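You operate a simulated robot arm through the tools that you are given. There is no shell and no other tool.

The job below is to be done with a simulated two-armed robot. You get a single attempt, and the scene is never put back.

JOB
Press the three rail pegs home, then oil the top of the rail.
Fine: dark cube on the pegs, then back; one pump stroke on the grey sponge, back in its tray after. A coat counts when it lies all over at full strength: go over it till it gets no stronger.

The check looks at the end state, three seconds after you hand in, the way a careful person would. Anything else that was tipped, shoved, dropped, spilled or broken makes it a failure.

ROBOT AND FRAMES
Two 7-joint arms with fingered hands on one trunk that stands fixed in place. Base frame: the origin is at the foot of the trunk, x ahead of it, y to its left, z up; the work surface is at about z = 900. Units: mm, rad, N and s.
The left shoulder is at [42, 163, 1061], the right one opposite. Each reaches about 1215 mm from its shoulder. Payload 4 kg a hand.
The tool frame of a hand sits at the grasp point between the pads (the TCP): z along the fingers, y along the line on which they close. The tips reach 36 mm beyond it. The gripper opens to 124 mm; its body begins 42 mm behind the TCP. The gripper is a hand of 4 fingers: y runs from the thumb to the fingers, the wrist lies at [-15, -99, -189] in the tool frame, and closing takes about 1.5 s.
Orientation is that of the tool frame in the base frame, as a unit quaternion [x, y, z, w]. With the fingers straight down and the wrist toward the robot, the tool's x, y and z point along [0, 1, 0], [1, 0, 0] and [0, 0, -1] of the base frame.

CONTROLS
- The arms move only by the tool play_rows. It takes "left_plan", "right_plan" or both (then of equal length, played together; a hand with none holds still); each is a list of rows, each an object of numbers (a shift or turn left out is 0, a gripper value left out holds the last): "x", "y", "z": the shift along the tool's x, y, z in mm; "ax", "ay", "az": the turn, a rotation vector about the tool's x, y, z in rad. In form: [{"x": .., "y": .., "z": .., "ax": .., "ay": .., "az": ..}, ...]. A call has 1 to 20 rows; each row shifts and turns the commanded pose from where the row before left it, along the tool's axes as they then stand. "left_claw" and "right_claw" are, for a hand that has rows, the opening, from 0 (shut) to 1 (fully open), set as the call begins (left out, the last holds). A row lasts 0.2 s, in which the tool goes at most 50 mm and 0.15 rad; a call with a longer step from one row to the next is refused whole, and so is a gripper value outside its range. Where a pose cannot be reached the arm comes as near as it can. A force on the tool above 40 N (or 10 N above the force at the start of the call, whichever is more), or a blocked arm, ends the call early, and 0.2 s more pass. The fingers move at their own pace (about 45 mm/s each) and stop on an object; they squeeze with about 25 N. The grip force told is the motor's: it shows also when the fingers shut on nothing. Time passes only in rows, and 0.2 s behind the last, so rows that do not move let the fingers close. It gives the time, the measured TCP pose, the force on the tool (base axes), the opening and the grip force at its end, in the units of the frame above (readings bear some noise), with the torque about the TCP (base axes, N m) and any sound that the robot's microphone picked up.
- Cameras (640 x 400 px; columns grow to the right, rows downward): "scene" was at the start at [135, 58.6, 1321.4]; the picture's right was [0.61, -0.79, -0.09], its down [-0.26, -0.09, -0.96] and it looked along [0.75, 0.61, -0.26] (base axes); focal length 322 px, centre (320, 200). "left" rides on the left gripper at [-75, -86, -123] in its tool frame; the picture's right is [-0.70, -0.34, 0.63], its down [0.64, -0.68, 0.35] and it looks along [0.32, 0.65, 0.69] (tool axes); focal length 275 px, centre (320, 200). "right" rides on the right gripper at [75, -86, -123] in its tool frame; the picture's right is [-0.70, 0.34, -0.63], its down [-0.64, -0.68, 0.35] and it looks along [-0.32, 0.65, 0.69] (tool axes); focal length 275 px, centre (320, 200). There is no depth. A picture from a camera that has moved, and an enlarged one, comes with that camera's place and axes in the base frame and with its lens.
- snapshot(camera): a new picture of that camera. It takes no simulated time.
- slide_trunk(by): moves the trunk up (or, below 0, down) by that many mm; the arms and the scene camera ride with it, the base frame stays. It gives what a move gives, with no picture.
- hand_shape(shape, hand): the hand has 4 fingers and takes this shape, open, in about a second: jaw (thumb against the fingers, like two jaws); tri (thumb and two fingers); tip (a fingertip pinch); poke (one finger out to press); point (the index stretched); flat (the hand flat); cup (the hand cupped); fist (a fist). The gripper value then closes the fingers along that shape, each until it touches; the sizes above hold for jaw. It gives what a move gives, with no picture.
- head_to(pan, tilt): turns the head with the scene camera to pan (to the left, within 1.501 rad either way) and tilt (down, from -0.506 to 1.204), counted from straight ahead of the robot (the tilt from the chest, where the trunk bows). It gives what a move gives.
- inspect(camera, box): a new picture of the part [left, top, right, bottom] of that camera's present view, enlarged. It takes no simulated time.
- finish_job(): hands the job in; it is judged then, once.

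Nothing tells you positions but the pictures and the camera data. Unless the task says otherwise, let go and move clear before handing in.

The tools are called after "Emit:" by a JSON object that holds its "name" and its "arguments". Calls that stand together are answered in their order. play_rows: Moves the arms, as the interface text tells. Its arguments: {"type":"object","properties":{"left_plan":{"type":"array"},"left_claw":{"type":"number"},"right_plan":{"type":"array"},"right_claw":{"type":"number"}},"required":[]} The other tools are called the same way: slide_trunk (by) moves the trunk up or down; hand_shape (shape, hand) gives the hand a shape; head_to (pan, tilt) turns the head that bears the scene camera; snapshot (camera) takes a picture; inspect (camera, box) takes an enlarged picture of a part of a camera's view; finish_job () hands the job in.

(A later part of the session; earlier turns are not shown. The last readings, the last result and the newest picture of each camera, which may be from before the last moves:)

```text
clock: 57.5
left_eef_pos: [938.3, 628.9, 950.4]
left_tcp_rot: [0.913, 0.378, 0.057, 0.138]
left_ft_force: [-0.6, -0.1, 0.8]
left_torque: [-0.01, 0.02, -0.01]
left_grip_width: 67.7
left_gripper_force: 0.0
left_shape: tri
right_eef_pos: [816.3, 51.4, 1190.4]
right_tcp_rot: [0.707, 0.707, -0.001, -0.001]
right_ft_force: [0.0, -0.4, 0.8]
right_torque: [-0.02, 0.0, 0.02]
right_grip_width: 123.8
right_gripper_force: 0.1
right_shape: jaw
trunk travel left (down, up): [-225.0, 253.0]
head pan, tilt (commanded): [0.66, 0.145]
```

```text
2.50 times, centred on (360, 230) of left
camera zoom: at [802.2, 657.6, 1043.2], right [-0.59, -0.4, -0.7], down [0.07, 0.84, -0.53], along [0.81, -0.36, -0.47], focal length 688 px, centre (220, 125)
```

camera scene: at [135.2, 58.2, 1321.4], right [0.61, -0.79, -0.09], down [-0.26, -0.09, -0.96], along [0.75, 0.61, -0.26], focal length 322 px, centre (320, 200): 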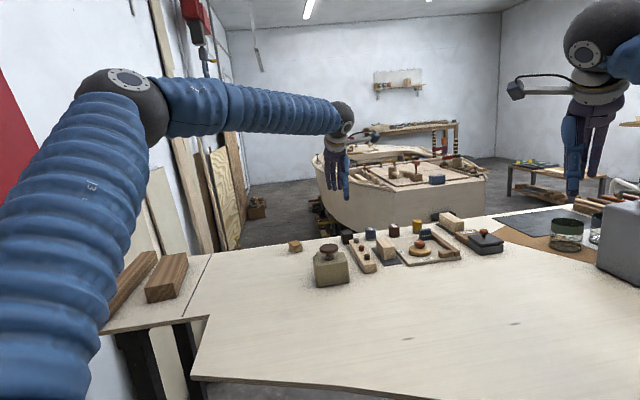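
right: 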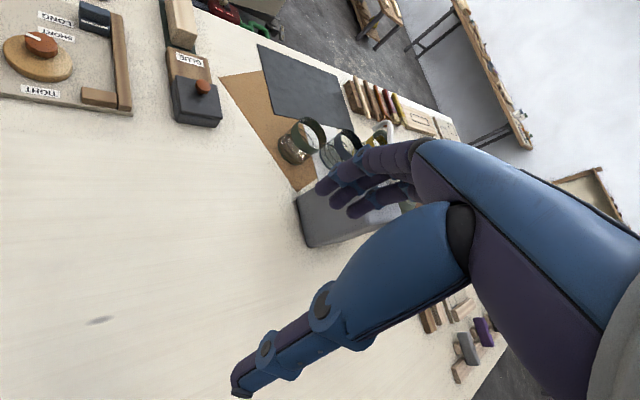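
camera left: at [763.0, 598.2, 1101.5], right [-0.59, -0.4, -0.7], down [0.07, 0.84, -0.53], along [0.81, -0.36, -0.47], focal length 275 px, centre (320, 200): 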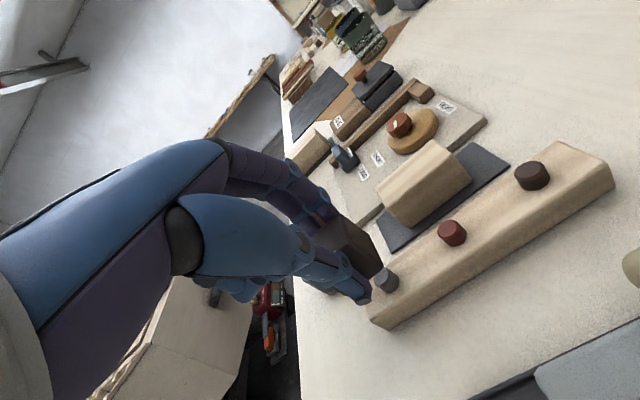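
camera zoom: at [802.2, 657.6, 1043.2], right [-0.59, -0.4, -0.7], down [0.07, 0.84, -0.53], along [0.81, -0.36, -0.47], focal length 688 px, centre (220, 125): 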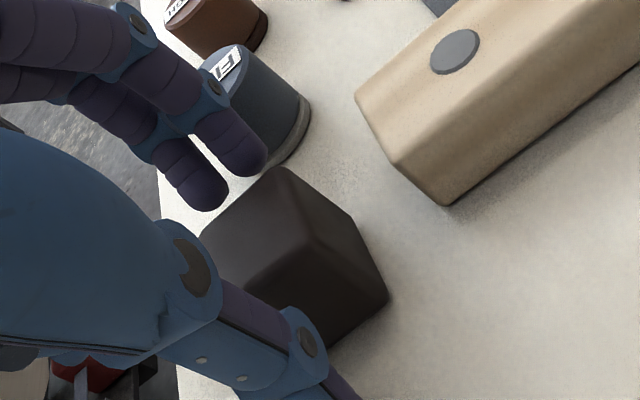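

The cube stands back in its place and the three pegs are flush. I rise clear, level the hand, and move to view the pump, sponge and tray from the side.

Emit:
{"name": "play_rows", "arguments": {"left_plan": [{"z": -19, "y": 5.9}, {"z": -23.9, "y": 7.4}, {"z": -23.9, "y": 7.4}, {"z": -23.9, "y": 7.4}, {"ax": 0.15}, {"ax": 0.15}, {"x": -15.6, "y": -31.6}, {"x": -15.6, "y": -31.6}, {"x": -15.6, "y": -31.6}, {"x": -15.6, "y": -31.6}, {"x": -15.6, "y": -31.6}, {"z": 25}, {}, {}]}}

Emit:
{"name": "snapshot", "arguments": {"camera": "left"}}

Emit:
{"name": "inspect", "arguments": {"camera": "left", "box": [380, 60, 640, 240]}}

Emit:
{"name": "inspect", "arguments": {"camera": "scene", "box": [310, 215, 430, 290]}}

```text
clock: 60.5
left_eef_pos: [772.3, 686.1, 1019.7]
left_tcp_rot: [0.924, 0.382, 0.0, -0.001]
left_ft_force: [0.5, 0.2, 0.6]
left_torque: [0.0, 0.03, -0.01]
left_grip_width: 68.3
left_gripper_force: 0.0
left_shape: tri
right_eef_pos: [815.8, 52.2, 1190.7]
right_tcp_rot: [0.707, 0.707, 0.0, -0.001]
right_ft_force: [0.0, 1.1, 0.4]
right_torque: [0.0, 0.01, 0.0]
right_grip_width: 123.8
right_gripper_force: 0.1
right_shape: jaw
trunk travel left (down, up): [-225.0, 253.0]
head pan, tilt (commanded): [0.66, 0.145]
```

```text
taken
camera left: at [658.2, 692.9, 1143.9], right [-0.73, -0.25, -0.63], down [-0.03, 0.94, -0.35], along [0.68, -0.24, -0.69], focal length 275 px, centre (320, 200)
```

left: 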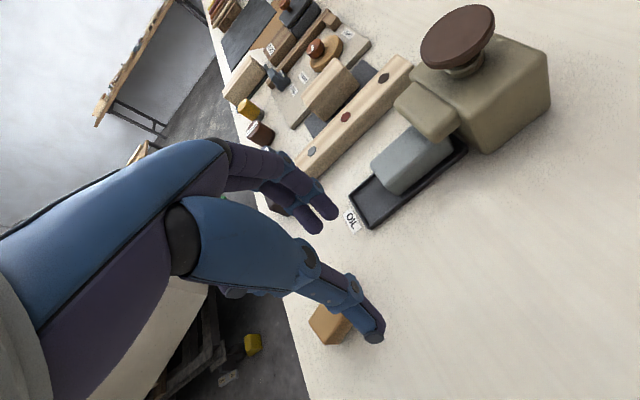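

```text
2.22 times, centred on (510, 150) of left
camera zoom: at [658.2, 692.9, 1143.9], right [-0.73, -0.25, -0.63], down [-0.03, 0.94, -0.35], along [0.68, -0.24, -0.69], focal length 612 px, centre (-102, 311)
```

zoom: 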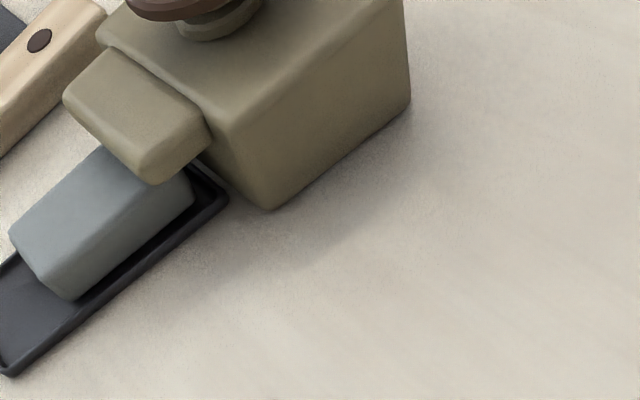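

```text
5.33 times, centred on (370, 252) of scene
camera zoom: at [135.4, 58.7, 1321.4], right [0.61, -0.79, -0.09], down [-0.26, -0.09, -0.96], along [0.75, 0.61, -0.26], focal length 1716 px, centre (53, -80)
```

zoom: 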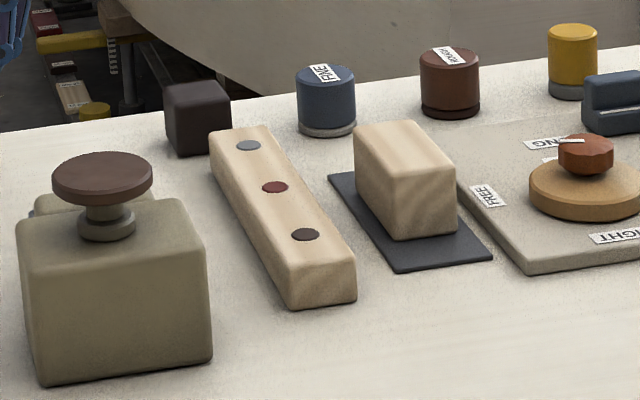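

The nose of the pump stands over the near end of the sponge; the cube looks back in place. I zoom in on the sponge and tray to measure them.

Emit:
{"name": "inspect", "arguments": {"camera": "left", "box": [340, 90, 480, 230]}}

Emit:
{"name": "inspect", "arguments": {"camera": "left", "box": [390, 0, 570, 160]}}

```text
2.86 times, centred on (410, 160) of left
camera zoom: at [658.2, 692.9, 1143.9], right [-0.73, -0.25, -0.63], down [-0.03, 0.94, -0.35], along [0.68, -0.24, -0.69], focal length 786 px, centre (63, 314)
```

zoom: 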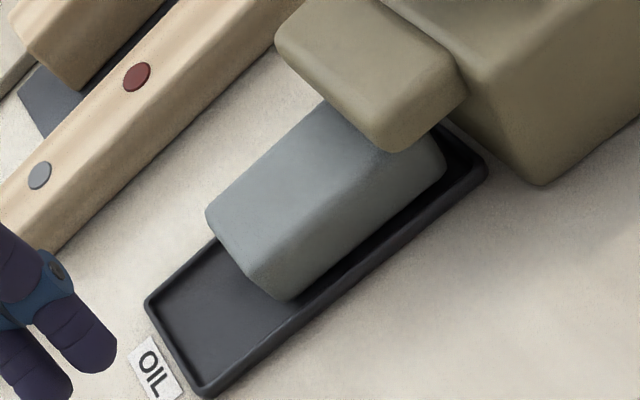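

```text
2.50 times, centred on (480, 80) of left
camera zoom: at [658.2, 692.9, 1143.9], right [-0.73, -0.25, -0.63], down [-0.03, 0.94, -0.35], along [0.68, -0.24, -0.69], focal length 688 px, centre (-80, 500)
```

zoom: 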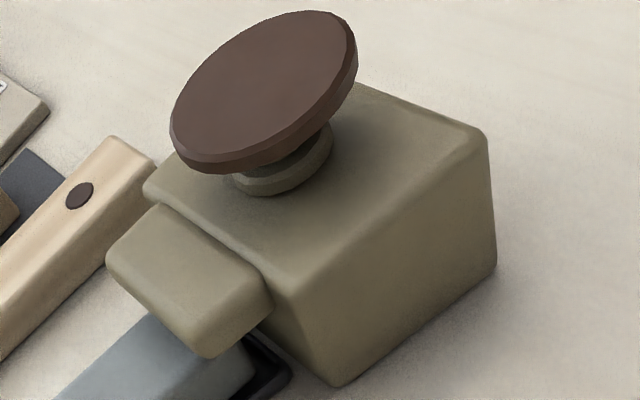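

Measured: sponge about 40 × 70 × 23 mm with its far end free of the nose for some 58 mm, tray from s 909 to 1028, knob centre at about (722, 515, 990). Next I close the left hand and bring it over the knob for one pump stroke.

Emit:
{"name": "play_rows", "arguments": {"left_plan": [{"z": -25}, {"z": -25}, {"x": -31.2, "y": 17.1}, {"x": -31.2, "y": 17.1}, {"x": -31.2, "y": 17.1}, {"x": -31.2, "y": 17.1}, {"x": -31.2, "y": 17.1}, {}, {}], "left_claw": 0.0}}

Emit:
{"name": "inspect", "arguments": {"camera": "scene", "box": [270, 180, 390, 290]}}

Emit:
{"name": "snapshot", "arguments": {"camera": "left"}}

```text
clock: 62.5
left_eef_pos: [723.7, 514.2, 1070.1]
left_tcp_rot: [0.924, 0.383, 0.0, 0.0]
left_ft_force: [1.0, 0.8, -0.1]
left_torque: [0.04, 0.02, -0.03]
left_grip_width: 0.3
left_gripper_force: 24.6
left_shape: tri
right_eef_pos: [815.8, 51.4, 1190.0]
right_tcp_rot: [0.707, 0.707, -0.001, 0.0]
right_ft_force: [0.3, -0.9, -1.2]
right_torque: [0.01, 0.01, 0.0]
right_grip_width: 123.9
right_gripper_force: 0.1
right_shape: jaw
trunk travel left (down, up): [-225.0, 253.0]
head pan, tilt (commanded): [0.66, 0.145]
```

```text
3.64 times, centred on (330, 235) of scene
camera zoom: at [135.0, 58.3, 1321.5], right [0.61, -0.79, -0.09], down [-0.26, -0.09, -0.96], along [0.75, 0.61, -0.26], focal length 1170 px, centre (284, 73)
```

zoom: 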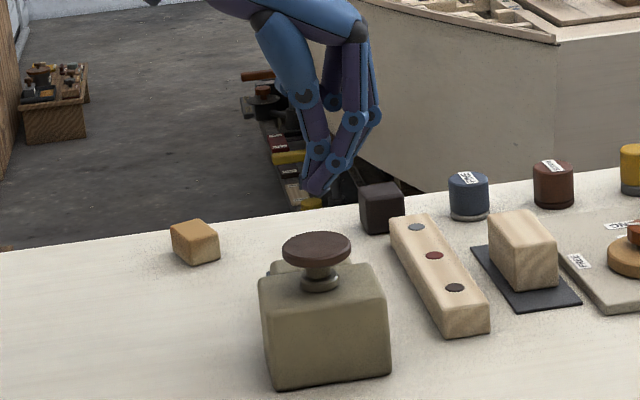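

```text
taken
camera left: at [609.5, 520.0, 1194.1], right [-0.73, -0.25, -0.63], down [-0.03, 0.94, -0.35], along [0.68, -0.24, -0.69], focal length 275 px, centre (320, 200)
```

left: 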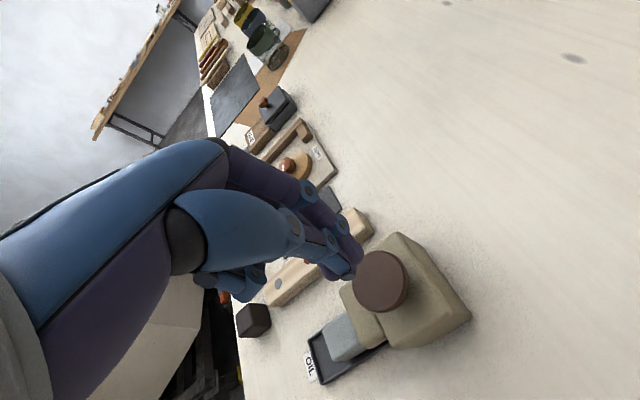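

The closed fingertips hang above the knob's disc. I shift 3 mm, go down to just above it, then press in small steps.

Emit:
{"name": "play_rows", "arguments": {"left_plan": [{"y": -3, "z": 12}, {"z": 14}, {"z": 10}, {}]}}

Emit:
{"name": "inspect", "arguments": {"camera": "scene", "box": [280, 200, 370, 290]}}

Emit:
{"name": "inspect", "arguments": {"camera": "left", "box": [280, 180, 500, 380]}}

```text
clock: 63.5
left_eef_pos: [719.2, 516.6, 1034.0]
left_tcp_rot: [0.924, 0.383, -0.001, 0.0]
left_ft_force: [-0.7, -0.5, 0.0]
left_torque: [0.04, 0.0, -0.02]
left_grip_width: 0.0
left_gripper_force: 24.4
left_shape: tri
right_eef_pos: [815.4, 51.5, 1191.1]
right_tcp_rot: [0.706, 0.708, 0.0, -0.002]
right_ft_force: [0.3, 1.0, -0.2]
right_torque: [0.01, 0.0, 0.02]
right_grip_width: 123.6
right_gripper_force: 0.1
right_shape: jaw
trunk travel left (down, up): [-225.0, 253.0]
head pan, tilt (commanded): [0.66, 0.145]
```

```text
4.44 times, centred on (325, 245) of scene
camera zoom: at [135.1, 58.4, 1321.5], right [0.61, -0.79, -0.09], down [-0.26, -0.09, -0.96], along [0.75, 0.61, -0.26], focal length 1430 px, centre (298, 0)
```

zoom: 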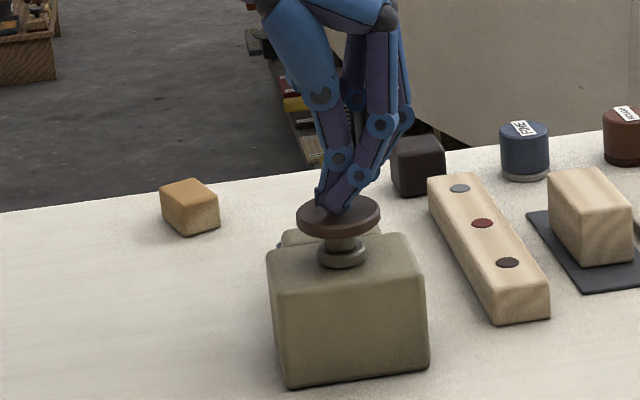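

```text
2.00 times, centred on (390, 280) of left
camera zoom: at [606.0, 522.8, 1157.3], right [-0.73, -0.25, -0.63], down [-0.03, 0.94, -0.35], along [0.68, -0.24, -0.69], focal length 551 px, centre (180, 40)
```

zoom: 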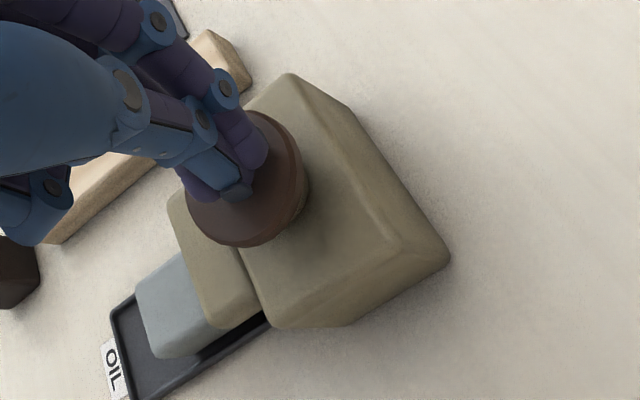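

The fingertips are centred just above the knob. I press down in steps.

Emit:
{"name": "play_rows", "arguments": {"left_plan": [{"z": 2}, {"z": 2}, {"z": 2}, {"z": 2}]}}

```text
clock: 64.5
left_eef_pos: [719.1, 515.6, 1025.2]
left_tcp_rot: [0.924, 0.382, 0.0, 0.0]
left_ft_force: [0.8, 1.1, 2.9]
left_torque: [0.01, -0.03, 0.01]
left_grip_width: 0.2
left_gripper_force: 24.8
left_shape: tri
right_eef_pos: [815.1, 52.1, 1190.4]
right_tcp_rot: [0.707, 0.707, 0.0, 0.0]
right_ft_force: [-1.0, 0.6, 0.9]
right_torque: [-0.02, 0.01, -0.02]
right_grip_width: 123.5
right_gripper_force: 0.0
right_shape: jaw
trunk travel left (down, up): [-225.0, 253.0]
head pan, tilt (commanded): [0.66, 0.145]
```

Contact begins. I continue the one stroke down until the knob bottoms out.

Emit:
{"name": "play_rows", "arguments": {"left_plan": [{"z": 2}, {"z": 2}, {"z": 2}, {"z": 2}, {"z": 2}]}}

Emit:
{"name": "inspect", "arguments": {"camera": "scene", "box": [280, 200, 370, 290]}}

```text
clock: 65.7
left_eef_pos: [718.4, 516.4, 1017.1]
left_tcp_rot: [0.924, 0.382, 0.001, -0.001]
left_ft_force: [4.1, -0.6, 7.7]
left_torque: [-0.07, -0.1, 0.03]
left_grip_width: 0.1
left_gripper_force: 25.2
left_shape: tri
right_eef_pos: [814.6, 50.3, 1191.4]
right_tcp_rot: [0.708, 0.706, 0.0, 0.0]
right_ft_force: [-0.4, 0.2, -0.6]
right_torque: [0.03, -0.02, -0.01]
right_grip_width: 123.9
right_gripper_force: 0.1
right_shape: jaw
trunk travel left (down, up): [-225.0, 253.0]
head pan, tilt (commanded): [0.66, 0.145]
```

```text
4.44 times, centred on (325, 245) of scene
camera zoom: at [134.7, 58.2, 1321.6], right [0.61, -0.79, -0.09], down [-0.26, -0.09, -0.96], along [0.75, 0.61, -0.26], focal length 1430 px, centre (298, 0)
```

zoom: 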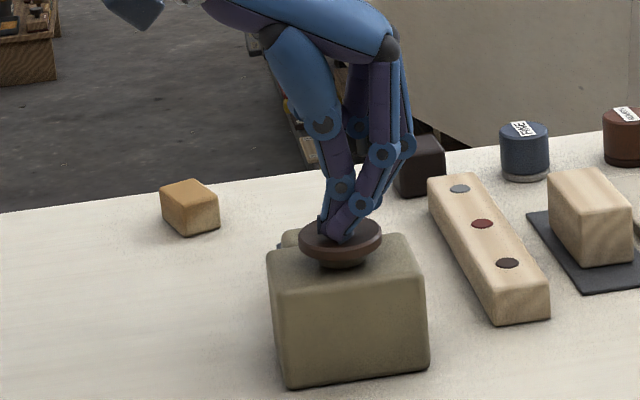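

The knob is nearly down on its collar. A little further to finish the stroke.

Emit:
{"name": "play_rows", "arguments": {"left_plan": [{"z": 2}, {"z": 2}, {"z": 1.5}, {}]}}

Emit:
{"name": "inspect", "arguments": {"camera": "scene", "box": [295, 215, 355, 290]}}

```text
clock: 66.7
left_eef_pos: [718.1, 513.5, 1014.4]
left_tcp_rot: [0.924, 0.383, 0.002, 0.0]
left_ft_force: [6.6, -3.8, 29.8]
left_torque: [-0.22, -0.16, 0.01]
left_grip_width: 0.1
left_gripper_force: 25.0
left_shape: tri
right_eef_pos: [814.1, 50.1, 1191.7]
right_tcp_rot: [0.708, 0.706, 0.001, -0.001]
right_ft_force: [-0.1, 0.0, -0.8]
right_torque: [-0.03, -0.01, 0.04]
right_grip_width: 123.8
right_gripper_force: 0.0
right_shape: jaw
trunk travel left (down, up): [-225.0, 253.0]
head pan, tilt (commanded): [0.66, 0.145]
```

```text
5.33 times, centred on (325, 252) of scene
camera zoom: at [133.6, 56.8, 1321.9], right [0.61, -0.79, -0.09], down [-0.26, -0.09, -0.96], along [0.75, 0.61, -0.26], focal length 1716 px, centre (293, -80)
```

zoom: 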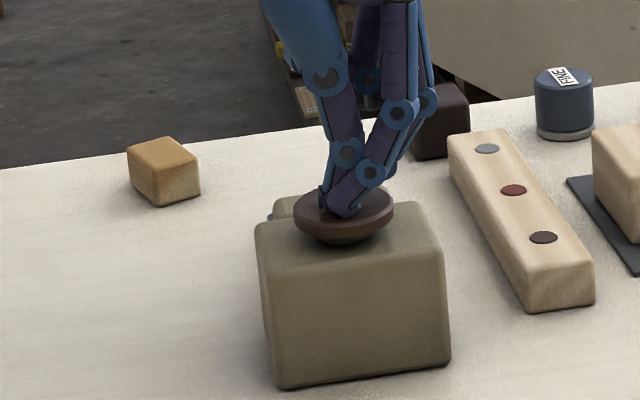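

The knob has bottomed out at 30 N. I rise straight off it and check that it springs back and the sponge shows oil.

Emit:
{"name": "play_rows", "arguments": {"left_plan": [{"z": -10}, {"z": -15}, {"z": -20}, {"z": -20}, {}, {}]}}

Emit:
{"name": "inspect", "arguments": {"camera": "scene", "box": [280, 200, 370, 290]}}

Emit:
{"name": "inspect", "arguments": {"camera": "left", "box": [280, 220, 480, 400]}}

```text
clock: 68.1
left_eef_pos: [718.9, 516.5, 1076.1]
left_tcp_rot: [0.924, 0.382, 0.0, 0.001]
left_ft_force: [-1.0, -0.7, 0.2]
left_torque: [0.01, -0.02, -0.02]
left_grip_width: 0.0
left_gripper_force: 24.9
left_shape: tri
right_eef_pos: [814.9, 51.1, 1189.8]
right_tcp_rot: [0.707, 0.707, 0.0, 0.0]
right_ft_force: [0.1, 0.5, -0.2]
right_torque: [-0.01, 0.01, 0.01]
right_grip_width: 123.6
right_gripper_force: 0.1
right_shape: jaw
trunk travel left (down, up): [-225.0, 253.0]
head pan, tilt (commanded): [0.66, 0.145]
```

```text
4.44 times, centred on (325, 245) of scene
camera zoom: at [135.0, 58.4, 1321.4], right [0.61, -0.79, -0.09], down [-0.26, -0.09, -0.96], along [0.75, 0.61, -0.26], focal length 1430 px, centre (298, 0)
```

zoom: 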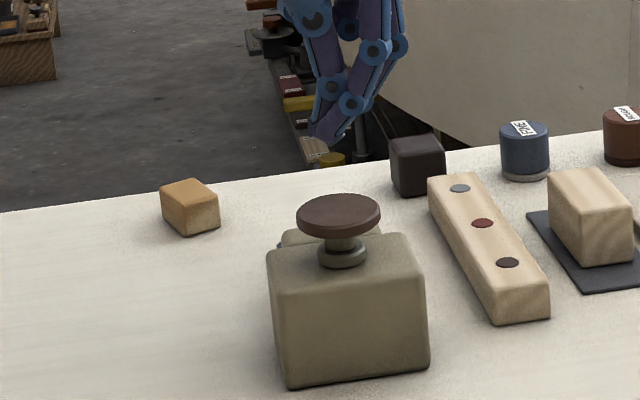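

```text
2.22 times, centred on (380, 310) of left
camera zoom: at [605.0, 522.8, 1199.1], right [-0.73, -0.25, -0.63], down [-0.03, 0.94, -0.35], along [0.68, -0.24, -0.69], focal length 612 px, centre (187, -44)
```

zoom: 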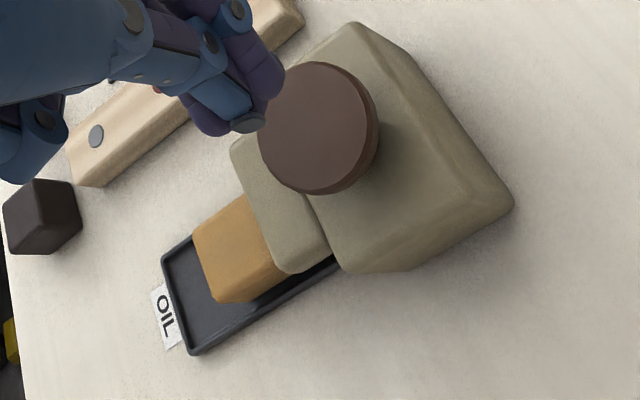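

The sponge turned amber with oil and the knob sprang back: one stroke done. Now I switch to the jaw shape (three fingers), move over the free end of the sponge and take a look before descending.

Emit:
{"name": "hand_shape", "arguments": {"shape": "jaw", "hand": "left"}}

Emit:
{"name": "play_rows", "arguments": {"left_plan": [{"x": 22.35, "y": 1.6}, {"x": 22.35, "y": 1.6}, {"x": 22.35, "y": 1.6}, {"x": 22.35, "y": 1.6}, {"ax": 0.08}, {"z": 22, "y": 1.76}, {"z": 22, "y": 1.76}, {"z": 22, "y": 1.76}, {}, {}], "left_claw": 0.57}}

Emit:
{"name": "inspect", "arguments": {"camera": "scene", "box": [280, 180, 400, 290]}}

Emit:
{"name": "snapshot", "arguments": {"camera": "left"}}

```text
clock: 69.0
left_eef_pos: [718.5, 516.7, 1074.6]
left_tcp_rot: [0.924, 0.383, -0.001, 0.0]
left_ft_force: [0.5, 0.4, -1.4]
left_torque: [-0.06, -0.01, -0.03]
left_grip_width: 123.9
left_gripper_force: 0.0
left_shape: jaw
right_eef_pos: [814.3, 50.6, 1190.6]
right_tcp_rot: [0.707, 0.707, -0.001, -0.001]
right_ft_force: [0.1, 0.1, 0.3]
right_torque: [0.01, -0.04, -0.03]
right_grip_width: 123.6
right_gripper_force: 0.0
right_shape: jaw
trunk travel left (down, up): [-225.0, 253.0]
head pan, tilt (commanded): [0.66, 0.145]
```

```text
clock: 71.2
left_eef_pos: [787.3, 573.8, 1008.7]
left_tcp_rot: [0.923, 0.382, -0.015, -0.037]
left_ft_force: [0.8, 0.1, -0.2]
left_torque: [0.01, 0.03, -0.01]
left_grip_width: 71.2
left_gripper_force: 0.0
left_shape: jaw
right_eef_pos: [815.2, 51.5, 1190.4]
right_tcp_rot: [0.707, 0.707, 0.0, 0.0]
right_ft_force: [0.1, 0.3, -0.2]
right_torque: [-0.04, 0.0, 0.02]
right_grip_width: 123.7
right_gripper_force: 0.0
right_shape: jaw
trunk travel left (down, up): [-225.0, 253.0]
head pan, tilt (commanded): [0.66, 0.145]
```

```text
3.64 times, centred on (340, 235) of scene
camera zoom: at [135.3, 58.8, 1321.4], right [0.61, -0.79, -0.09], down [-0.26, -0.09, -0.96], along [0.75, 0.61, -0.26], focal length 1170 px, centre (247, 73)
```

zoom: 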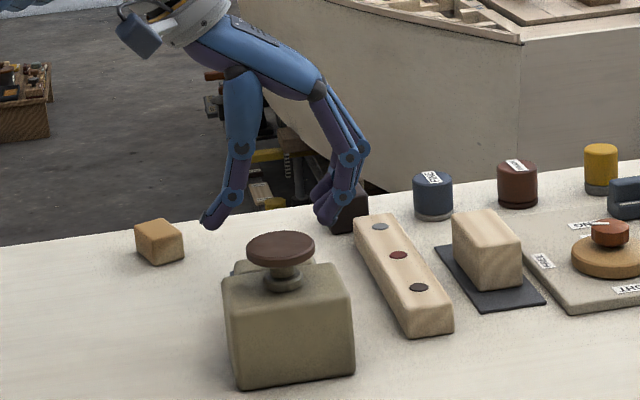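

```text
taken
camera left: at [680.7, 572.1, 1138.8], right [-0.77, -0.22, -0.6], down [-0.04, 0.96, -0.29], along [0.64, -0.2, -0.74], focal length 275 px, centre (320, 200)
```

left: 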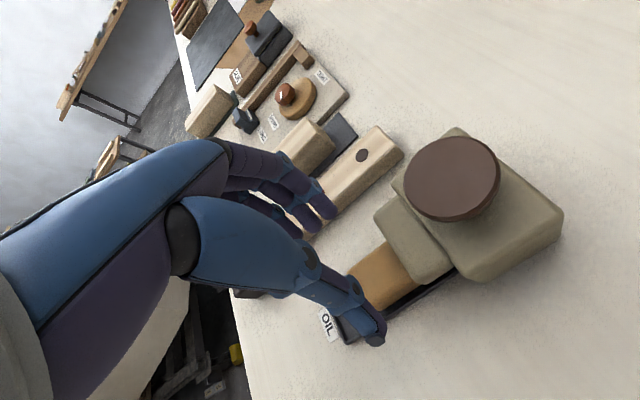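

Emit:
{"name": "inspect", "arguments": {"camera": "left", "box": [270, 180, 510, 370]}}

Emit:
{"name": "inspect", "arguments": {"camera": "scene", "box": [305, 205, 385, 270]}}

```text
2.11 times, centred on (390, 275) of left
camera zoom: at [680.7, 572.1, 1138.8], right [-0.77, -0.22, -0.6], down [-0.04, 0.96, -0.29], along [0.64, -0.2, -0.74], focal length 580 px, centre (173, 42)
```

zoom: 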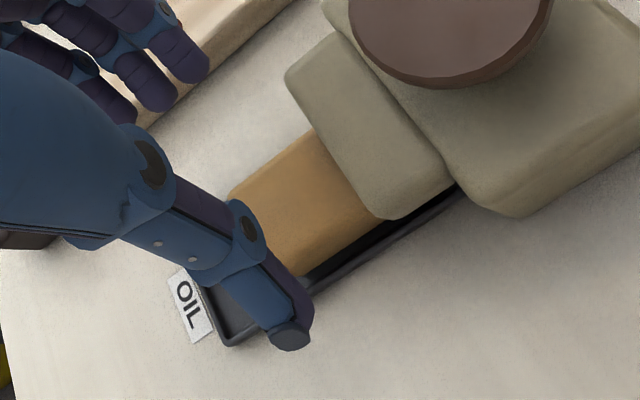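

```text
6.15 times, centred on (345, 238) of scene
camera zoom: at [135.3, 58.8, 1321.4], right [0.61, -0.79, -0.09], down [-0.26, -0.09, -0.96], along [0.75, 0.61, -0.26], focal length 1980 px, centre (166, -31)
```

zoom: 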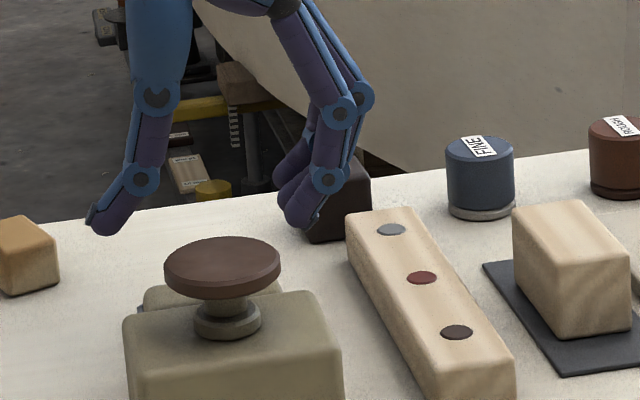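

I shift 2 mm toward the thumb side and descend to about 12 mm above grasp height, then check the clearances around the tray and nose.

Emit:
{"name": "play_rows", "arguments": {"left_plan": [{"y": -2}, {"z": 17, "y": 1.36}, {"z": 17, "y": 1.36}, {"z": 14, "y": 1.12}, {}, {}]}}

Emit:
{"name": "snapshot", "arguments": {"camera": "left"}}

Emit:
{"name": "inspect", "arguments": {"camera": "left", "box": [270, 150, 510, 370]}}

Emit:
{"name": "inspect", "arguments": {"camera": "scene", "box": [305, 205, 385, 270]}}

```text
clock: 72.6
left_eef_pos: [786.3, 577.8, 961.6]
left_tcp_rot: [0.923, 0.382, -0.016, -0.037]
left_ft_force: [0.5, -0.5, 0.1]
left_torque: [-0.01, 0.0, 0.01]
left_grip_width: 71.3
left_gripper_force: 0.0
left_shape: jaw
right_eef_pos: [814.6, 51.8, 1189.7]
right_tcp_rot: [0.707, 0.707, -0.001, -0.001]
right_ft_force: [-0.1, 0.2, -0.1]
right_torque: [-0.02, -0.02, -0.01]
right_grip_width: 123.7
right_gripper_force: 0.1
right_shape: jaw
trunk travel left (down, up): [-225.0, 253.0]
head pan, tilt (commanded): [0.66, 0.145]
```

```text
taken
camera left: at [679.9, 575.1, 1092.0], right [-0.77, -0.22, -0.6], down [-0.04, 0.96, -0.29], along [0.64, -0.2, -0.74], focal length 275 px, centre (320, 200)
```

left: 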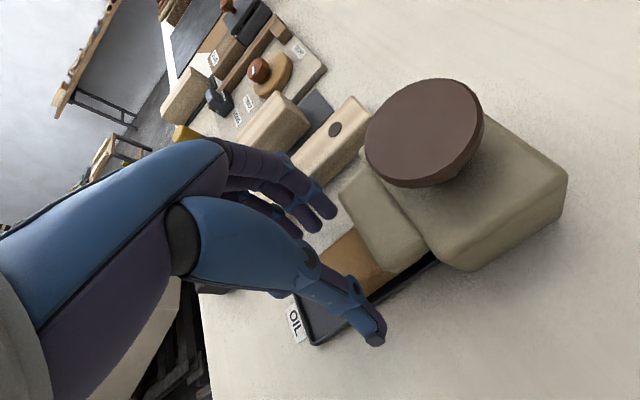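

```text
1.82 times, centred on (390, 260) of left
camera zoom: at [679.9, 575.1, 1092.0], right [-0.77, -0.22, -0.6], down [-0.04, 0.96, -0.29], along [0.64, -0.2, -0.74], focal length 500 px, centre (193, 91)
```

zoom: 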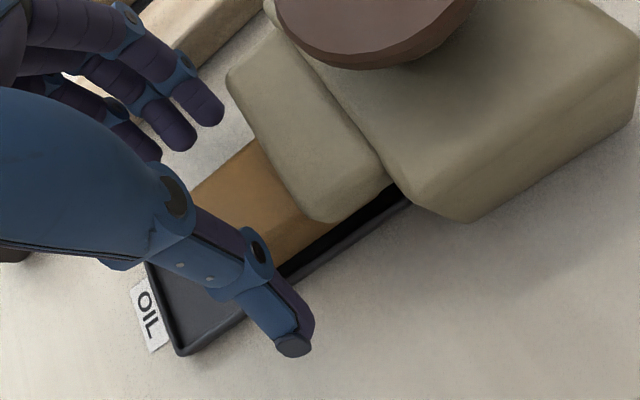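

```text
6.15 times, centred on (345, 238) of scene
camera zoom: at [135.3, 58.7, 1321.4], right [0.61, -0.79, -0.09], down [-0.26, -0.09, -0.96], along [0.75, 0.61, -0.26], focal length 1980 px, centre (166, -31)
```

zoom: 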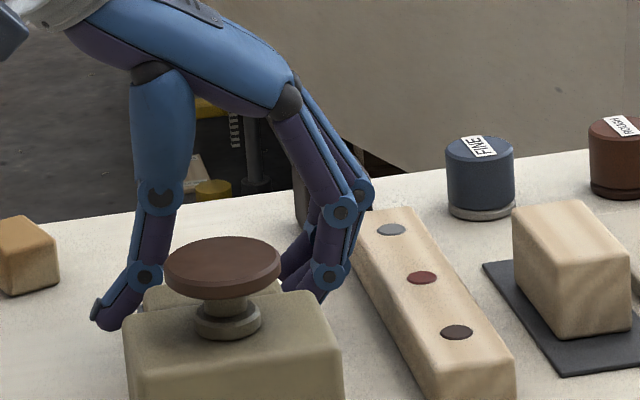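

The fingers are clear of the nose and the thumb stands outside the tray edge. I descend the last 14 mm and watch the force.

Emit:
{"name": "play_rows", "arguments": {"left_plan": [{"z": 5, "y": 0.4}, {"z": 5, "y": 0.4}, {"z": 4, "y": 0.32}, {}]}}

Emit:
{"name": "inspect", "arguments": {"camera": "left", "box": [270, 150, 510, 370]}}

```text
clock: 73.6
left_eef_pos: [786.1, 576.1, 949.0]
left_tcp_rot: [0.923, 0.382, -0.016, -0.036]
left_ft_force: [0.1, 0.2, -0.1]
left_torque: [-0.01, -0.01, 0.0]
left_grip_width: 70.8
left_gripper_force: 0.0
left_shape: jaw
right_eef_pos: [816.0, 51.0, 1189.5]
right_tcp_rot: [0.707, 0.707, -0.001, 0.0]
right_ft_force: [-0.8, -0.5, -0.5]
right_torque: [0.05, -0.02, 0.05]
right_grip_width: 123.6
right_gripper_force: 0.0
right_shape: jaw
trunk travel left (down, up): [-225.0, 253.0]
head pan, tilt (commanded): [0.66, 0.145]
```

```text
1.82 times, centred on (390, 260) of left
camera zoom: at [679.3, 575.2, 1077.7], right [-0.77, -0.22, -0.6], down [-0.04, 0.96, -0.29], along [0.64, -0.2, -0.74], focal length 500 px, centre (193, 91)
```

zoom: 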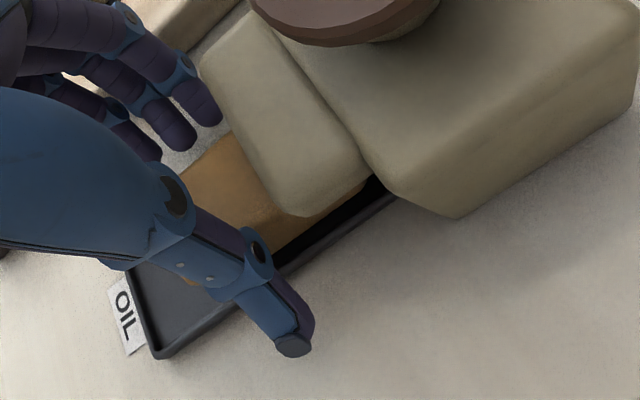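

Emit:
{"name": "play_rows", "arguments": {"left_plan": [{"z": 2, "y": 0.16}, {}, {}, {}, {}, {}, {}], "left_claw": 0.0}}

Emit:
{"name": "inspect", "arguments": {"camera": "left", "box": [270, 150, 510, 370]}}

Emit:
{"name": "inspect", "arguments": {"camera": "scene", "box": [305, 205, 385, 270]}}

```text
clock: 75.2
left_eef_pos: [786.8, 575.9, 947.1]
left_tcp_rot: [0.923, 0.382, -0.014, -0.036]
left_ft_force: [4.5, 2.6, 11.3]
left_torque: [-0.16, -0.23, 0.0]
left_grip_width: 44.7
left_gripper_force: 25.1
left_shape: jaw
right_eef_pos: [815.3, 51.6, 1190.2]
right_tcp_rot: [0.708, 0.707, 0.0, 0.001]
right_ft_force: [0.1, 0.5, -0.6]
right_torque: [0.03, 0.0, -0.04]
right_grip_width: 123.4
right_gripper_force: 0.1
right_shape: jaw
trunk travel left (down, up): [-225.0, 253.0]
head pan, tilt (commanded): [0.66, 0.145]
```

```text
1.82 times, centred on (390, 260) of left
camera zoom: at [679.0, 574.8, 1076.9], right [-0.76, -0.22, -0.61], down [-0.04, 0.96, -0.29], along [0.64, -0.2, -0.74], focal length 500 px, centre (193, 91)
```

zoom: 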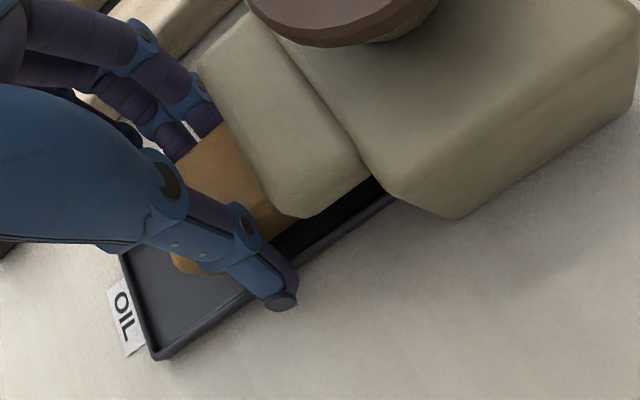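

```text
6.15 times, centred on (345, 238) of scene
camera zoom: at [134.5, 58.1, 1321.6], right [0.61, -0.79, -0.09], down [-0.26, -0.09, -0.96], along [0.75, 0.61, -0.26], focal length 1980 px, centre (166, -31)
```

zoom: 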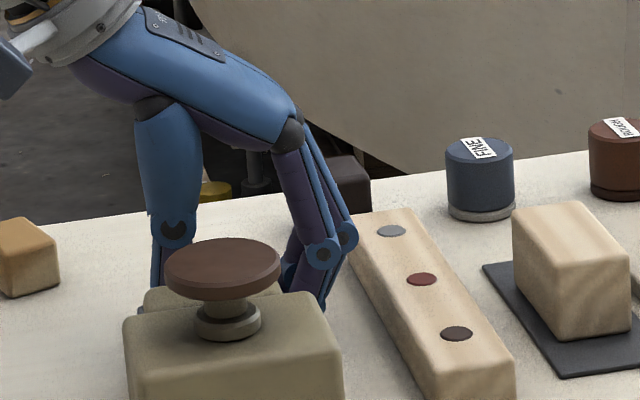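

The sponge is gripped (25 N, 45 mm) and the tray has not moved. I lift only about 3 mm first, since its end is still under the nose, and check the force.

Emit:
{"name": "play_rows", "arguments": {"left_plan": [{"z": -1, "y": -0.08}, {"z": -1, "y": -0.08}, {"z": -1, "y": -0.08}, {}]}}

Emit:
{"name": "inspect", "arguments": {"camera": "left", "box": [290, 170, 450, 330]}}

```text
clock: 76.2
left_eef_pos: [785.3, 578.0, 947.0]
left_tcp_rot: [0.923, 0.382, -0.016, -0.037]
left_ft_force: [4.7, -2.0, 4.1]
left_torque: [-0.2, -0.23, -0.08]
left_grip_width: 43.2
left_gripper_force: 25.6
left_shape: jaw
right_eef_pos: [814.5, 51.6, 1190.1]
right_tcp_rot: [0.707, 0.707, 0.0, -0.001]
right_ft_force: [0.5, 0.0, -1.0]
right_torque: [0.03, 0.02, 0.0]
right_grip_width: 123.7
right_gripper_force: 0.0
right_shape: jaw
trunk travel left (down, up): [-225.0, 253.0]
head pan, tilt (commanded): [0.66, 0.145]
```

```text
2.50 times, centred on (370, 250) of left
camera zoom: at [678.7, 575.4, 1078.0], right [-0.77, -0.22, -0.6], down [-0.04, 0.96, -0.29], along [0.64, -0.2, -0.74], focal length 688 px, centre (195, 75)
```

zoom: 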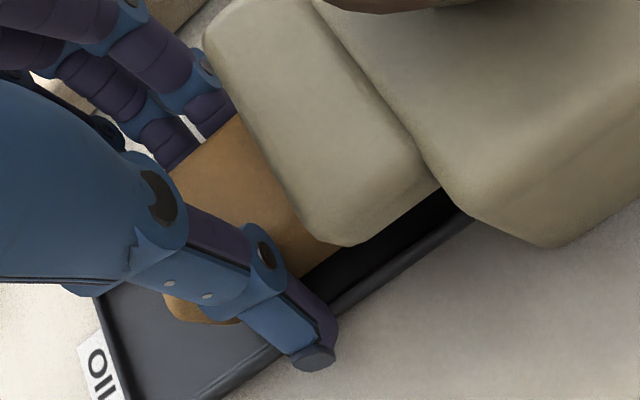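

Emit:
{"name": "play_rows", "arguments": {"left_plan": [{"z": -1, "y": -0.08}, {"z": -1, "y": -0.08}, {}]}}

Emit:
{"name": "inspect", "arguments": {"camera": "left", "box": [290, 170, 450, 330]}}

```text
clock: 77.0
left_eef_pos: [785.3, 577.4, 950.3]
left_tcp_rot: [0.923, 0.382, -0.015, -0.037]
left_ft_force: [0.0, -0.1, -0.7]
left_torque: [0.01, 0.03, 0.01]
left_grip_width: 42.8
left_gripper_force: 24.4
left_shape: jaw
right_eef_pos: [814.3, 52.3, 1190.8]
right_tcp_rot: [0.707, 0.707, -0.001, 0.0]
right_ft_force: [0.1, 0.4, 0.1]
right_torque: [0.0, -0.01, 0.03]
right_grip_width: 123.8
right_gripper_force: 0.1
right_shape: jaw
trunk travel left (down, up): [-225.0, 253.0]
head pan, tilt (commanded): [0.66, 0.145]
```

```text
2.50 times, centred on (370, 250) of left
camera zoom: at [678.6, 575.8, 1080.2], right [-0.77, -0.22, -0.6], down [-0.04, 0.96, -0.29], along [0.64, -0.2, -0.74], focal length 688 px, centre (195, 75)
```

zoom: 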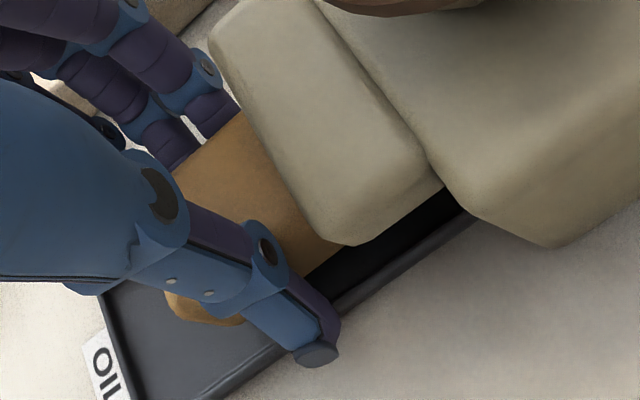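

Forces are zero, so the sponge hangs free under the nose. I slide it out along the tray by 20 mm, then raise it.

Emit:
{"name": "play_rows", "arguments": {"left_plan": [{"x": 4}, {"x": 5}, {"x": 6}, {"x": 6}, {}]}}

Emit:
{"name": "inspect", "arguments": {"camera": "left", "box": [290, 170, 450, 330]}}

```text
clock: 78.2
left_eef_pos: [800.5, 592.4, 951.4]
left_tcp_rot: [0.923, 0.382, -0.016, -0.037]
left_ft_force: [0.4, 0.2, 0.2]
left_torque: [-0.04, -0.01, -0.02]
left_grip_width: 42.8
left_gripper_force: 25.1
left_shape: jaw
right_eef_pos: [815.3, 50.7, 1189.4]
right_tcp_rot: [0.706, 0.708, -0.001, -0.001]
right_ft_force: [0.2, -0.1, -0.2]
right_torque: [0.03, 0.0, -0.04]
right_grip_width: 123.7
right_gripper_force: 0.0
right_shape: jaw
trunk travel left (down, up): [-225.0, 253.0]
head pan, tilt (commanded): [0.66, 0.145]
```

```text
2.50 times, centred on (370, 250) of left
camera zoom: at [694.2, 591.3, 1080.8], right [-0.77, -0.22, -0.6], down [-0.04, 0.96, -0.29], along [0.64, -0.2, -0.74], focal length 688 px, centre (195, 75)
```

zoom: 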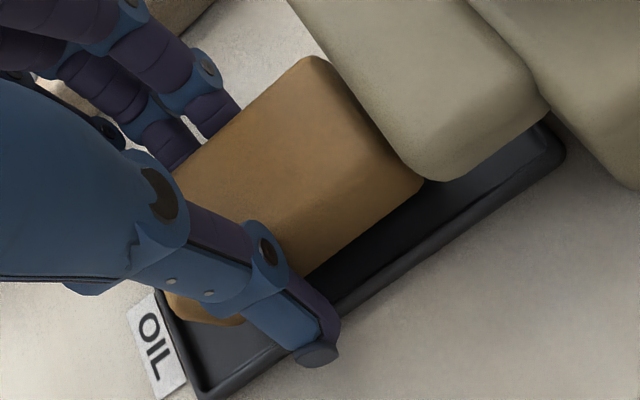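

Nearly clear of the nose. A few more millimetres along, then I lift it and look at how it sits in the hand.

Emit:
{"name": "play_rows", "arguments": {"left_plan": [{"x": 4}, {"x": 3}, {"z": -4, "y": -0.32}, {"z": -10, "y": -0.8}, {"z": -15, "y": -1.2}, {"z": -15, "y": -1.2}, {"z": -15, "y": -1.2}, {}, {}]}}

Emit:
{"name": "snapshot", "arguments": {"camera": "left"}}

Emit:
{"name": "inspect", "arguments": {"camera": "scene", "box": [315, 190, 395, 250]}}

Emit:
{"name": "inspect", "arguments": {"camera": "left", "box": [270, 160, 470, 330]}}

```text
clock: 80.2
left_eef_pos: [805.3, 594.7, 1010.0]
left_tcp_rot: [0.923, 0.383, -0.016, -0.037]
left_ft_force: [-1.2, -0.8, -0.7]
left_torque: [0.0, 0.02, 0.03]
left_grip_width: 43.1
left_gripper_force: 25.2
left_shape: jaw
right_eef_pos: [814.9, 51.7, 1189.9]
right_tcp_rot: [0.707, 0.707, -0.001, -0.001]
right_ft_force: [-1.7, 0.9, -0.1]
right_torque: [0.02, 0.0, 0.0]
right_grip_width: 123.3
right_gripper_force: 0.0
right_shape: jaw
trunk travel left (down, up): [-225.0, 253.0]
head pan, tilt (commanded): [0.66, 0.145]
```

```text
taken
camera left: at [699.0, 594.6, 1139.9], right [-0.77, -0.22, -0.6], down [-0.04, 0.96, -0.29], along [0.64, -0.2, -0.74], focal length 275 px, centre (320, 200)
```

left: 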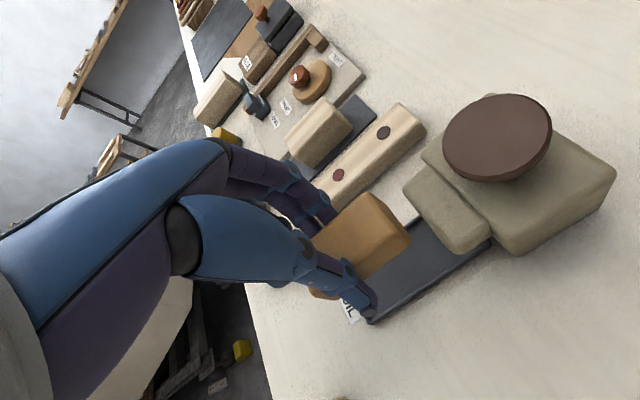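

```text
6.67 times, centred on (355, 220) of scene
camera zoom: at [135.1, 58.4, 1321.4], right [0.61, -0.79, -0.09], down [-0.26, -0.09, -0.96], along [0.75, 0.61, -0.26], focal length 2145 px, centre (87, 67)
```

zoom: 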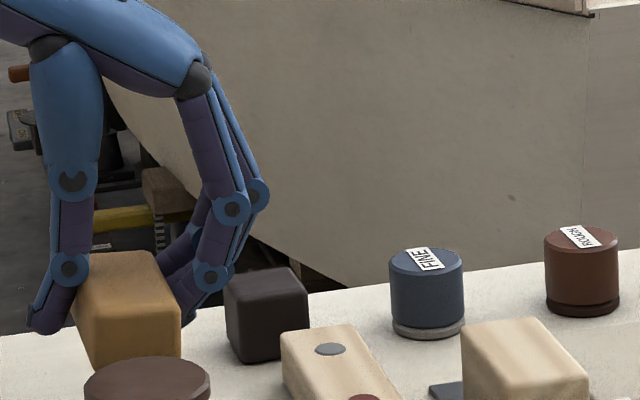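

```text
2.35 times, centred on (370, 245) of left
camera zoom: at [699.0, 594.6, 1139.9], right [-0.77, -0.22, -0.6], down [-0.04, 0.96, -0.29], along [0.64, -0.2, -0.74], focal length 648 px, centre (202, 94)
```

zoom: 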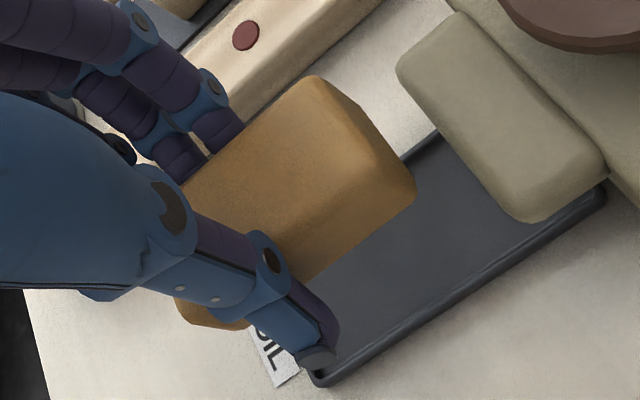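

The sponge is held. I raise it clear of the knob's line of sight to judge its tilt.

Emit:
{"name": "play_rows", "arguments": {"left_plan": [{"z": -20, "y": -1.6}, {"z": -20, "y": -1.6}, {}, {}]}}

Emit:
{"name": "inspect", "arguments": {"camera": "scene", "box": [315, 180, 375, 225]}}

Emit:
{"name": "inspect", "arguments": {"camera": "left", "box": [270, 160, 470, 330]}}

```text
clock: 81.2
left_eef_pos: [805.2, 596.8, 1049.6]
left_tcp_rot: [0.923, 0.382, -0.014, -0.038]
left_ft_force: [0.0, 0.1, -0.3]
left_torque: [0.02, 0.0, 0.01]
left_grip_width: 42.9
left_gripper_force: 24.7
left_shape: jaw
right_eef_pos: [815.6, 51.4, 1189.2]
right_tcp_rot: [0.707, 0.707, -0.001, -0.001]
right_ft_force: [0.4, 0.4, -1.0]
right_torque: [0.01, -0.01, 0.0]
right_grip_width: 123.7
right_gripper_force: 0.1
right_shape: jaw
trunk travel left (down, up): [-225.0, 253.0]
head pan, tilt (commanded): [0.66, 0.145]
```

```text
8.89 times, centred on (345, 202) of scene
camera zoom: at [135.0, 58.5, 1321.5], right [0.61, -0.79, -0.09], down [-0.26, -0.09, -0.96], along [0.75, 0.61, -0.26], focal length 2861 px, centre (98, 178)
```

zoom: 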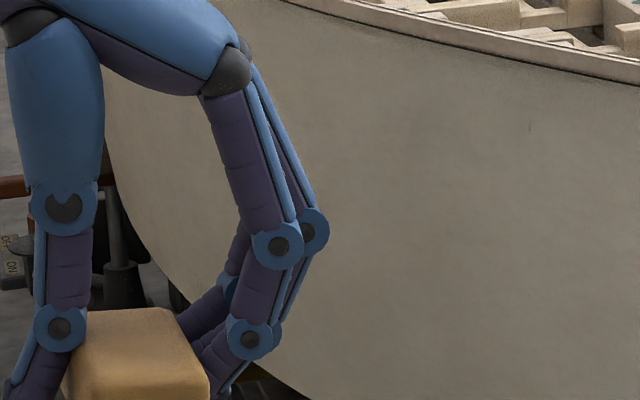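

```text
2.35 times, centred on (370, 245) of left
camera zoom: at [698.9, 595.9, 1179.5], right [-0.77, -0.22, -0.6], down [-0.04, 0.96, -0.29], along [0.64, -0.2, -0.74], focal length 648 px, centre (202, 94)
```

zoom: 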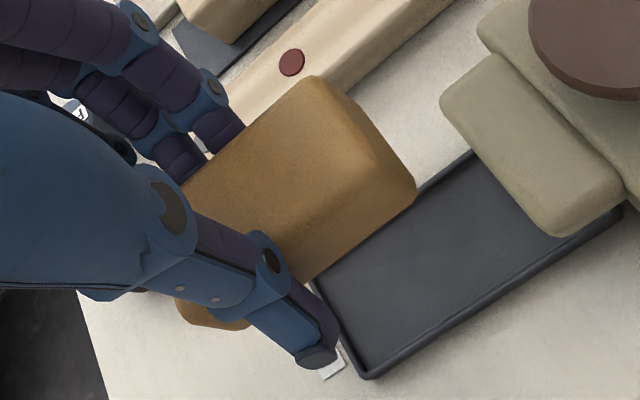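

Emit:
{"name": "inspect", "arguments": {"camera": "scene", "box": [310, 195, 380, 245]}}

Emit:
{"name": "inspect", "arguments": {"camera": "scene", "box": [315, 205, 349, 230]}}

```text
8.00 times, centred on (345, 220) of scene
camera zoom: at [135.0, 58.5, 1321.5], right [0.61, -0.79, -0.09], down [-0.26, -0.09, -0.96], along [0.75, 0.61, -0.26], focal length 2574 px, centre (120, 40)
```

zoom: 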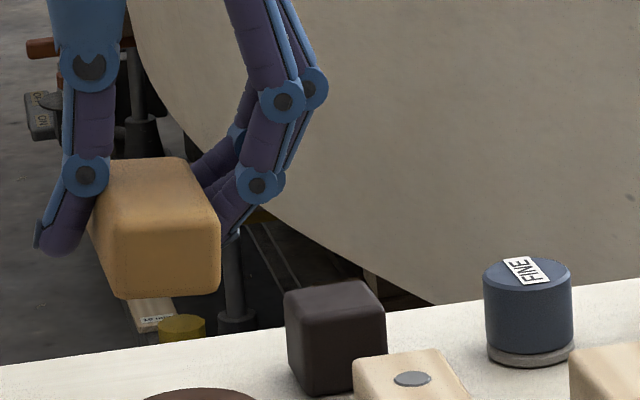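

```text
16.00 times, centred on (332, 218) of scene
camera zoom: at [135.0, 58.5, 1321.5], right [0.61, -0.79, -0.09], down [-0.26, -0.09, -0.96], along [0.75, 0.61, -0.26], focal length 5149 px, centre (128, -80)
```

zoom: 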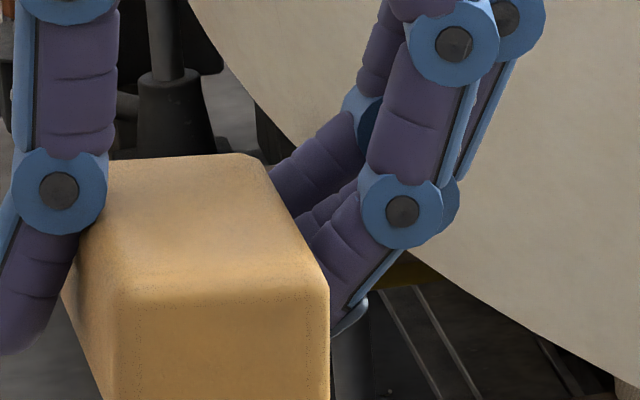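

The sponge hangs nearly level, its bottom about 8 mm below the thumb tip and about 44 mm below the TCP, its centre about 5 mm beyond the TCP across the rail. I move it over the middle of the rail, about 25 mm above, and compare its tilt with the rail.

Emit:
{"name": "play_rows", "arguments": {"left_plan": [{"x": -4, "y": 25.3, "z": -2.03}, {"x": -4, "y": 25.3, "z": -2.03}, {"x": -4, "y": 25.3, "z": -2.03}, {"x": -4, "y": 25.3, "z": -2.03}, {}, {"z": 17.9, "y": 1.43}, {"z": 17.9, "y": 1.43}, {"z": 14, "y": 1.12}, {}, {}]}}

Emit:
{"name": "inspect", "arguments": {"camera": "scene", "box": [335, 200, 405, 270]}}

Emit:
{"name": "snapshot", "arguments": {"camera": "left"}}

Emit:
{"name": "inspect", "arguments": {"camera": "left", "box": [300, 160, 500, 330]}}

```text
clock: 83.4
left_eef_pos: [864.7, 513.0, 1000.0]
left_tcp_rot: [0.923, 0.383, -0.015, -0.038]
left_ft_force: [-0.7, 0.1, -0.1]
left_torque: [0.03, 0.03, -0.02]
left_grip_width: 42.8
left_gripper_force: 24.4
left_shape: jaw
right_eef_pos: [814.8, 50.8, 1189.7]
right_tcp_rot: [0.707, 0.707, 0.0, 0.0]
right_ft_force: [0.5, -0.1, -0.4]
right_torque: [0.0, 0.0, 0.0]
right_grip_width: 123.6
right_gripper_force: 0.1
right_shape: jaw
trunk travel left (down, up): [-225.0, 253.0]
head pan, tilt (commanded): [0.66, 0.145]
```

```text
5.71 times, centred on (370, 235) of scene
camera zoom: at [135.3, 58.6, 1321.4], right [0.61, -0.79, -0.09], down [-0.26, -0.09, -0.96], along [0.75, 0.61, -0.26], focal length 1839 px, centre (34, 0)
```

zoom: 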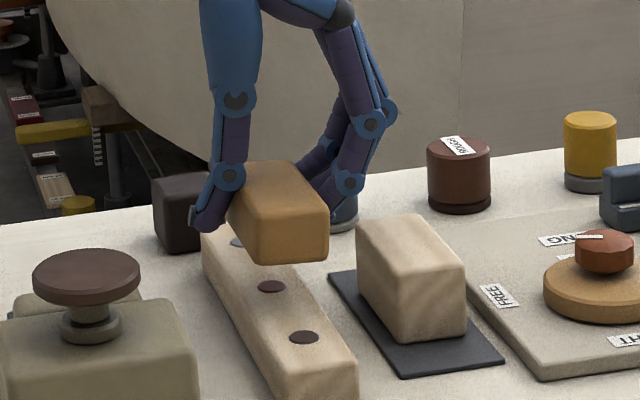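

```text
taken
camera left: at [758.5, 512.0, 1130.0], right [-0.77, -0.22, -0.6], down [-0.04, 0.96, -0.29], along [0.64, -0.2, -0.74], focal length 275 px, centre (320, 200)
```

left: 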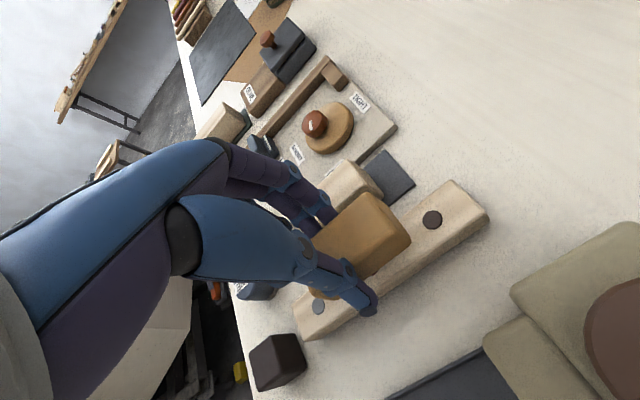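

```text
2.35 times, centred on (400, 245) of left
camera zoom: at [758.5, 512.0, 1130.0], right [-0.77, -0.22, -0.6], down [-0.04, 0.96, -0.29], along [0.64, -0.2, -0.74], focal length 648 px, centre (132, 94)
```

zoom: 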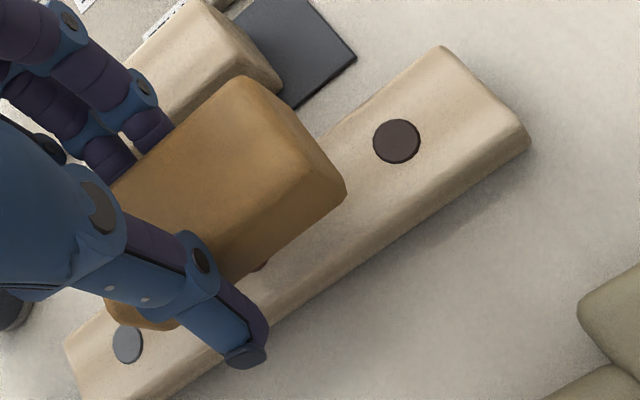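

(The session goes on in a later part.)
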